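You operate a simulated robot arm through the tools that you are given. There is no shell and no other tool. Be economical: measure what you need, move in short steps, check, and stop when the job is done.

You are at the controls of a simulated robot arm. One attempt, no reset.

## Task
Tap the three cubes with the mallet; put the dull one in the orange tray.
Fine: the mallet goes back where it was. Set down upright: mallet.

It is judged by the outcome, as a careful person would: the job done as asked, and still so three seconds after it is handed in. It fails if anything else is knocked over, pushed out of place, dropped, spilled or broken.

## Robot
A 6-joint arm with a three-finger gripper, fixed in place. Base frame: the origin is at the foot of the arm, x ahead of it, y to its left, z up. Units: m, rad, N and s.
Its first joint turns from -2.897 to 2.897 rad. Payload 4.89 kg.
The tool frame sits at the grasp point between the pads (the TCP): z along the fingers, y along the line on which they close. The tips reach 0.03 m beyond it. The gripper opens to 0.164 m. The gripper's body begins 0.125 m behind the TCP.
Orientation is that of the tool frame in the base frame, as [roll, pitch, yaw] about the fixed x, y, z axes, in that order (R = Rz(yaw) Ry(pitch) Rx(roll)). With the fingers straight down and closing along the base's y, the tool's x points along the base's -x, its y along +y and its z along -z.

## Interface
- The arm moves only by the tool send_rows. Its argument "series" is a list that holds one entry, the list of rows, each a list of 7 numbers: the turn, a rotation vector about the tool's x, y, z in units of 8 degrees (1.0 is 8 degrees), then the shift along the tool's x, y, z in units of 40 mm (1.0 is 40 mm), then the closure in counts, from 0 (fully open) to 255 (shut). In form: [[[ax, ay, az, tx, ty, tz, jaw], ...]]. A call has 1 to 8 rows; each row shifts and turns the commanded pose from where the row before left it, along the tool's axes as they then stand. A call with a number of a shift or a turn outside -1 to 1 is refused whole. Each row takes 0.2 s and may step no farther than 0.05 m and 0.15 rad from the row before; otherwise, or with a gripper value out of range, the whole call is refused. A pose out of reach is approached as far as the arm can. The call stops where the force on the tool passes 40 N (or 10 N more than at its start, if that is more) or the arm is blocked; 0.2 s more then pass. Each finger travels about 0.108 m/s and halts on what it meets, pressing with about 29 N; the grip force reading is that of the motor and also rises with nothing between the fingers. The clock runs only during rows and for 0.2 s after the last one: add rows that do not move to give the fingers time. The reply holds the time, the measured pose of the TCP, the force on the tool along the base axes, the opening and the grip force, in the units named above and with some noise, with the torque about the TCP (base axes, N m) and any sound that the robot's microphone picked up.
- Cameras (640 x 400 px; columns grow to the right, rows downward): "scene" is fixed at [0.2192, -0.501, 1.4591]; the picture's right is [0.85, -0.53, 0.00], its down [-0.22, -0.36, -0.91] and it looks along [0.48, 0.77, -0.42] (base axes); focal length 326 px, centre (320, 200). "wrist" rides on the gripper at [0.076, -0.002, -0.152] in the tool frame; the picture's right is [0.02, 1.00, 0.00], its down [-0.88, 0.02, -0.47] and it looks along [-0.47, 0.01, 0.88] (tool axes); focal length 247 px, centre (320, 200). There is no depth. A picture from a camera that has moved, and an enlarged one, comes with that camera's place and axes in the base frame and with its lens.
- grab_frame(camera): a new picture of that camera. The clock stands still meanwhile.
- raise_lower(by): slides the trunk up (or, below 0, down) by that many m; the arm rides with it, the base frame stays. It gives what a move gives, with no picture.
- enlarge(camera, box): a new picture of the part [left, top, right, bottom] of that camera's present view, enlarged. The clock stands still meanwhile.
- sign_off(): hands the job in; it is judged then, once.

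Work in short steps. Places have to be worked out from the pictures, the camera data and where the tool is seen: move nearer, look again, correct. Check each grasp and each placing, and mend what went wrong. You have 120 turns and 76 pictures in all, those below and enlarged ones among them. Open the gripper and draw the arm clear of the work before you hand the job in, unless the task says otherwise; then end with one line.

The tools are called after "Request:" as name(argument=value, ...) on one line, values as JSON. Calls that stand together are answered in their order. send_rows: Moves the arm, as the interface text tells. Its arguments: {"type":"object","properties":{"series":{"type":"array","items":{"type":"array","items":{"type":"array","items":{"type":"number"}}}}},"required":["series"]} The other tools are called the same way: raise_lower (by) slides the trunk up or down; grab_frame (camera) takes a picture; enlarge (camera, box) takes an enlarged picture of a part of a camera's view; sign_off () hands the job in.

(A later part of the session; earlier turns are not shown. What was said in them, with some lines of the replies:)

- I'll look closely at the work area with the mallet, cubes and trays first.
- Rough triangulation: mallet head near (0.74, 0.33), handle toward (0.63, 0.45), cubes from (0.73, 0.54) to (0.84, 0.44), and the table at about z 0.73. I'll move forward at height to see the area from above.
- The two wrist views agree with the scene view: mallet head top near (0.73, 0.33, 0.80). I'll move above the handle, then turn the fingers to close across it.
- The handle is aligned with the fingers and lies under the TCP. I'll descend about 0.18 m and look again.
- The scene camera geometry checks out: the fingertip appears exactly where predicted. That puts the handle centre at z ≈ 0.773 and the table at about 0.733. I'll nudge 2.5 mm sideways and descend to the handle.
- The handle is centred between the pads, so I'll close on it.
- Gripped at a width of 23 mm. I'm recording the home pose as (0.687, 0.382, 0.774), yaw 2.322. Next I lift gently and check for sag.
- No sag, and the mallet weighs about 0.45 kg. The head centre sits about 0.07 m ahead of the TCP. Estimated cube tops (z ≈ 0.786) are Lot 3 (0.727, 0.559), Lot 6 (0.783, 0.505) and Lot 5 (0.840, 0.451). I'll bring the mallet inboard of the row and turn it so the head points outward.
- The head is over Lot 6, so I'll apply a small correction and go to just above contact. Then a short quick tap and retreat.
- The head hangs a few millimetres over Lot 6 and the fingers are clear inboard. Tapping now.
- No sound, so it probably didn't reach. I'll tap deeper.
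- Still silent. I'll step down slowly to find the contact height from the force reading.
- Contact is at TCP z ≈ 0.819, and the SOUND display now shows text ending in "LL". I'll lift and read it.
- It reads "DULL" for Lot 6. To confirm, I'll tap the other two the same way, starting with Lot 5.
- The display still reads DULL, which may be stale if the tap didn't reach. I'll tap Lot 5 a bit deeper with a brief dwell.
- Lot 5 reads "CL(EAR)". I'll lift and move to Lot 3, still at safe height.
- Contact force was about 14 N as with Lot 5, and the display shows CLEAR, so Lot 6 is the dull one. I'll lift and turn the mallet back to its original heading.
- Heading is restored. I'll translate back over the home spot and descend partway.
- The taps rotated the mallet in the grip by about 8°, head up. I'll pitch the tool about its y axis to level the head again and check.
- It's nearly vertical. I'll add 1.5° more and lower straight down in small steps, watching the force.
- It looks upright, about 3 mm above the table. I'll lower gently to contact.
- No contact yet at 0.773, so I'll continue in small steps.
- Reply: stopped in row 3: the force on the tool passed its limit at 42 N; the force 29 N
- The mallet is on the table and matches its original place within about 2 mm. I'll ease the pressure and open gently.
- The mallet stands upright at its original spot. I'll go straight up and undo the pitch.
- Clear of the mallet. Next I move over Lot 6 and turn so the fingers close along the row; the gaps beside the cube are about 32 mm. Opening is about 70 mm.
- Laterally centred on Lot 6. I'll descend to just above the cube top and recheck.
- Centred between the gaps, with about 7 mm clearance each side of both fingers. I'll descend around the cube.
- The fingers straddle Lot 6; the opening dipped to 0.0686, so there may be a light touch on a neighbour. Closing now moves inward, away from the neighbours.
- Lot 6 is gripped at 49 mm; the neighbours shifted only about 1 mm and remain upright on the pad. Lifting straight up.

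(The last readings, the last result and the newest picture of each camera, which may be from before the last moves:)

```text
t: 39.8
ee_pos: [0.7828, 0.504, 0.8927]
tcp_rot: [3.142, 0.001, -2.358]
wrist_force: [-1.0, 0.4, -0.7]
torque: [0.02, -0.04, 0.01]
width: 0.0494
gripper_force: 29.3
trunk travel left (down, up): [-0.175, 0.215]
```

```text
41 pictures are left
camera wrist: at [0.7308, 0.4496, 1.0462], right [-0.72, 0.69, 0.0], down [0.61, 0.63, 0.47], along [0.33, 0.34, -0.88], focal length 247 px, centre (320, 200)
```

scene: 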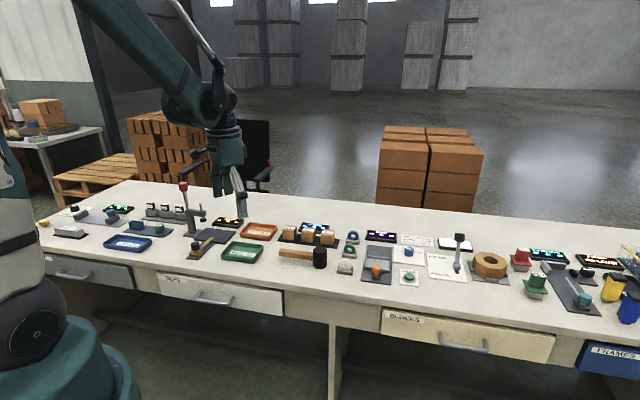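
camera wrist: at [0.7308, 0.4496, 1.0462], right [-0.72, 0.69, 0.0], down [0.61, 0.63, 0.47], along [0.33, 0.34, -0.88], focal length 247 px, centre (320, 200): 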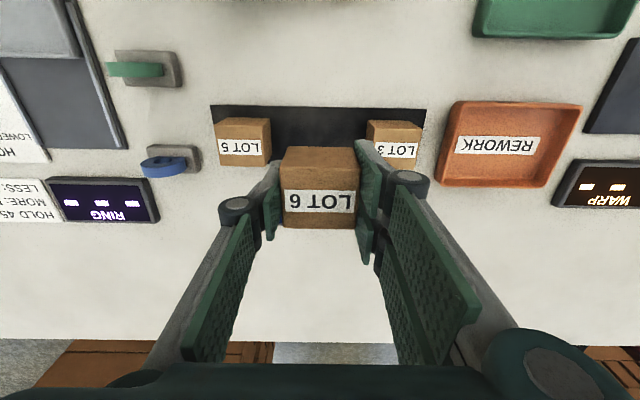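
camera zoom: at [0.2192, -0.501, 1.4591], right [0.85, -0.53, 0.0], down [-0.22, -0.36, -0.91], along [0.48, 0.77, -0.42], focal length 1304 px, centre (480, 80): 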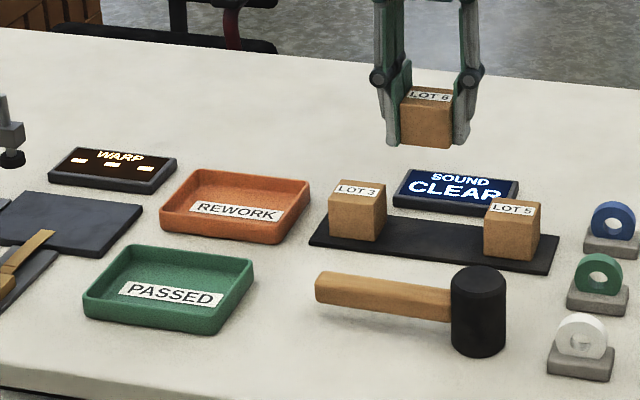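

Lot 6 is held securely. The orange tray centre is about 0.23 m along the tool's +y, so I'll move there at height and check.

Request:
send_rows(series=[[[0, 0, 0, 0, 0.96, 0, 240], [0, 0, 0, 0, 0.96, 0, 240], [0, 0, 0, 0, 0.96, 0, 240], [0, 0, 0, 0, 0.96, 0, 240], [0, 0, 0, 0, 0.96, 0, 240], [0, 0, 0, 0, 0.96, 0, 240], [0, 0, 0, 0, 0, 0, 240]]])

Request:
grab_frame(camera="wrist")

Request:
enlarge(camera="scene", box=[200, 180, 360, 280])

```text
t: 41.4
ee_pos: [0.6235, 0.6662, 0.8922]
tcp_rot: [-3.142, 0.0, -2.357]
wrist_force: [0.9, -0.7, -1.5]
torque: [0.01, -0.02, -0.02]
width: 0.0492
gripper_force: 29.1
trunk travel left (down, up): [-0.175, 0.215]
```

```text
40 pictures are left
camera wrist: at [0.5704, 0.6112, 1.0459], right [-0.72, 0.69, 0.0], down [0.61, 0.64, 0.47], along [0.33, 0.34, -0.88], focal length 247 px, centre (320, 200)
```

wrist: 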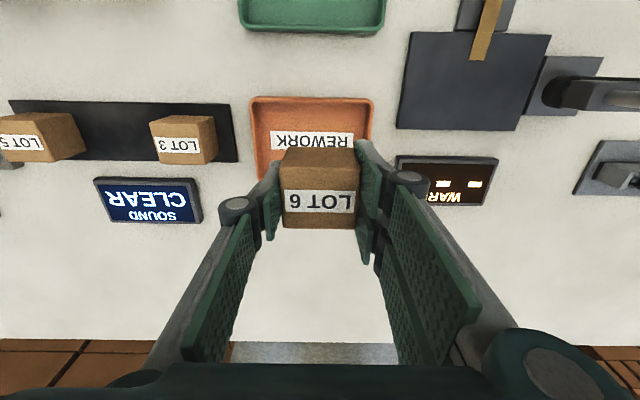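

```text
4.00 times, centred on (280, 230) of scene
camera zoom: at [0.2192, -0.501, 1.4591], right [0.85, -0.53, 0.0], down [-0.22, -0.36, -0.91], along [0.48, 0.77, -0.42], focal length 1304 px, centre (480, 80)
```

zoom: 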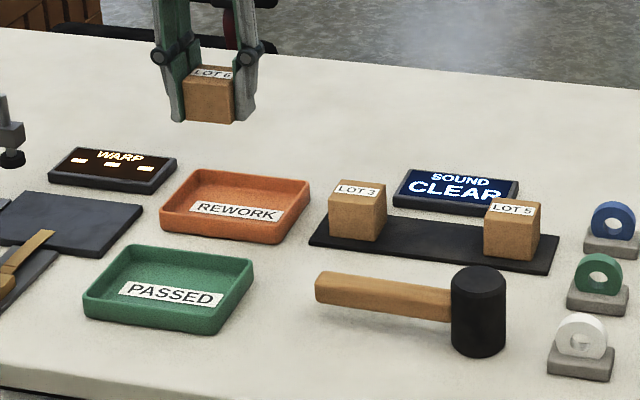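

I need a small shift: −10 mm in tool y, −5 mm in tool x. Then I'll descend towards the tray floor; expected touchdown is TCP z ≈ 0.774.

Request:
send_rows(series=[[[0, 0, 0, -0.12, -0.25, 0, 240], [0, 0, 0, 0, 0, 0.8, 240], [0, 0, 0, 0, 0, 0.8, 240], [0, 0, 0, 0, 0, 0.6, 240], [0, 0, 0, 0, 0, 0.3, 240], [0, 0, 0, 0, 0, 0, 240]]])

Request:
grab_frame(camera="wrist")

Request:
enlarge(camera="scene", box=[200, 190, 300, 255])

```text
t: 42.8
ee_pos: [0.6354, 0.6639, 0.7932]
tcp_rot: [3.141, 0.002, -2.358]
wrist_force: [0.4, 0.2, -2.4]
torque: [-0.04, 0.0, -0.01]
width: 0.0496
gripper_force: 29.1
trunk travel left (down, up): [-0.175, 0.215]
```

```text
38 pictures are left
camera wrist: at [0.5823, 0.6097, 0.9457], right [-0.72, 0.69, 0.0], down [0.61, 0.64, 0.47], along [0.33, 0.34, -0.88], focal length 247 px, centre (320, 200)
```

wrist: 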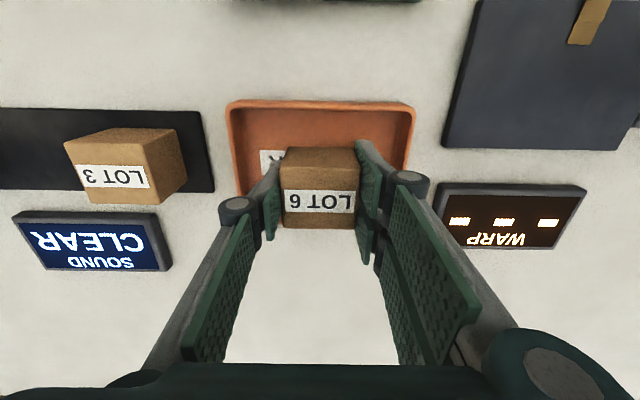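

```text
6.15 times, centred on (250, 222) of scene
camera zoom: at [0.2192, -0.501, 1.4591], right [0.85, -0.53, 0.0], down [-0.22, -0.36, -0.91], along [0.48, 0.77, -0.42], focal length 2007 px, centre (751, 62)
```

zoom: 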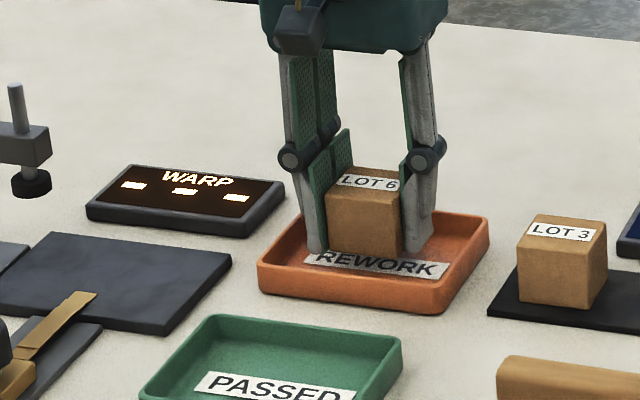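

The cube is over the tray interior with clearance on all sides. Lowering to the floor slowly.

Request:
send_rows(series=[[[0, 0, 0, 0, 0, 0.25, 240], [0, 0, 0, 0, 0, 0.15, 240], [0, 0, 0, 0, 0, 0.05, 240], [0, 0, 0, 0, 0, 0, 240]]])

```text
t: 43.8
ee_pos: [0.6342, 0.6627, 0.7744]
tcp_rot: [-3.141, 0.003, -2.358]
wrist_force: [0.5, 2.2, 7.8]
torque: [-0.03, 0.03, -0.04]
width: 0.0496
gripper_force: 28.4
trunk travel left (down, up): [-0.175, 0.215]
```

Contact at 8–10 N: the cube is on the tray floor. I'll release gently and check.

Request:
send_rows(series=[[[0, 0, 0, 0, 0, 0, 175], [0, 0, 0, 0, 0, 0, 155], [0, 0, 0, 0, 0, 0, 150], [0, 0, 0, 0, 0, -0.4, 150], [0, 0, 0, 0, 0, -0.8, 150], [0, 0, 0, 0, 0, -1, 150], [0, 0, 0, 0, 0, -1, 150], [0, 0, 0, 0, 0, -1, 150]]])

Request:
enlarge(camera="scene", box=[180, 180, 380, 300])

Request:
grab_frame(camera="wrist")

```text
t: 45.5
ee_pos: [0.6349, 0.6642, 0.9422]
tcp_rot: [3.141, 0.001, -2.359]
wrist_force: [0.4, 0.3, -1.2]
torque: [-0.09, 0.12, -0.03]
width: 0.0674
gripper_force: 0.0
trunk travel left (down, up): [-0.175, 0.215]
```

```text
3.20 times, centred on (280, 240) of scene
camera zoom: at [0.2192, -0.501, 1.4591], right [0.85, -0.53, 0.0], down [-0.22, -0.36, -0.91], along [0.48, 0.77, -0.42], focal length 1044 px, centre (448, 72)
```

zoom: 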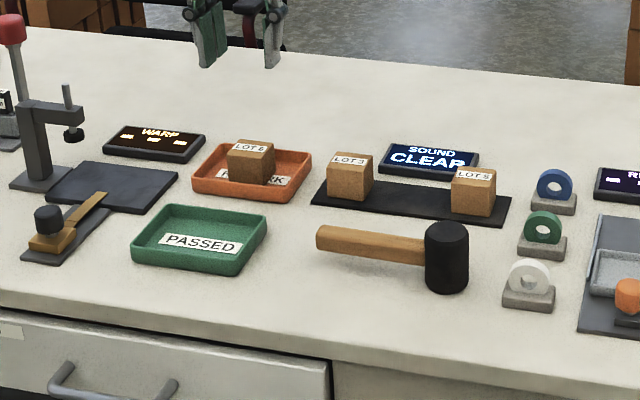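

```text
35 pictures are left
camera wrist: at [0.581, 0.6089, 1.0949], right [-0.72, 0.69, 0.0], down [0.61, 0.64, 0.47], along [0.33, 0.34, -0.88], focal length 247 px, centre (320, 200)
```

wrist: 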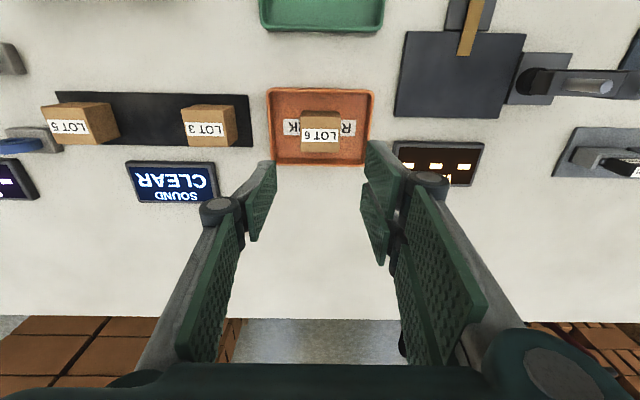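

Lot 6 rests flat in the orange tray, the mallet is upright in its place and everything else is in order. I'll open the gripper fully and draw the arm up clear.

Request:
send_rows(series=[[[0, 0, 0, 0, 0, -1, 100], [0, 0, 0, 0.3, 0, -0.8, 50], [0, 0, 0, 0.8, 0, 0, 0], [0, 0, 0, 0.8, 0, 0, 0], [0, 0, 0, 0.8, 0, 0, 0], [0, 0, 0, 0, 0, 0, 0]]])

Request:
grab_frame(camera="scene")

```text
t: 47.0
ee_pos: [0.5586, 0.5864, 1.0134]
tcp_rot: [3.142, 0.002, -2.359]
wrist_force: [-0.2, -0.4, -0.4]
torque: [0.08, -0.03, 0.0]
width: 0.164
gripper_force: 0.0
trunk travel left (down, up): [-0.175, 0.215]
```

```text
34 pictures are left
```

scene: 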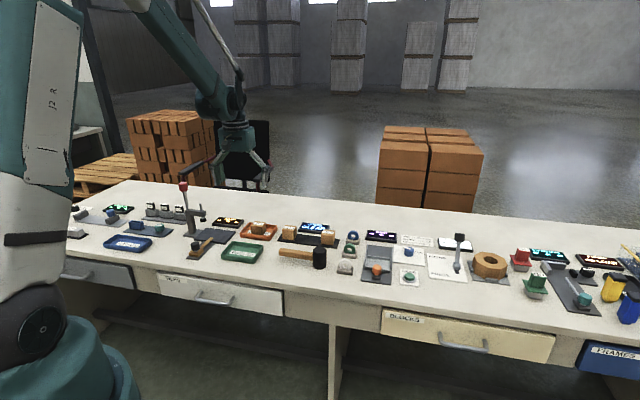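

The arm is clear, the gripper is open and the scene is in order, so I'm handing in.

Request:
sign_off()

```text
The job is handed in.
```

I tapped all three cubes: Lot 6 read DULL and is in the orange tray, Lots 3 and 5 read CLEAR (each nudged about 1 mm during the grasp), and the mallet is upright within about 2 mm of where it was.
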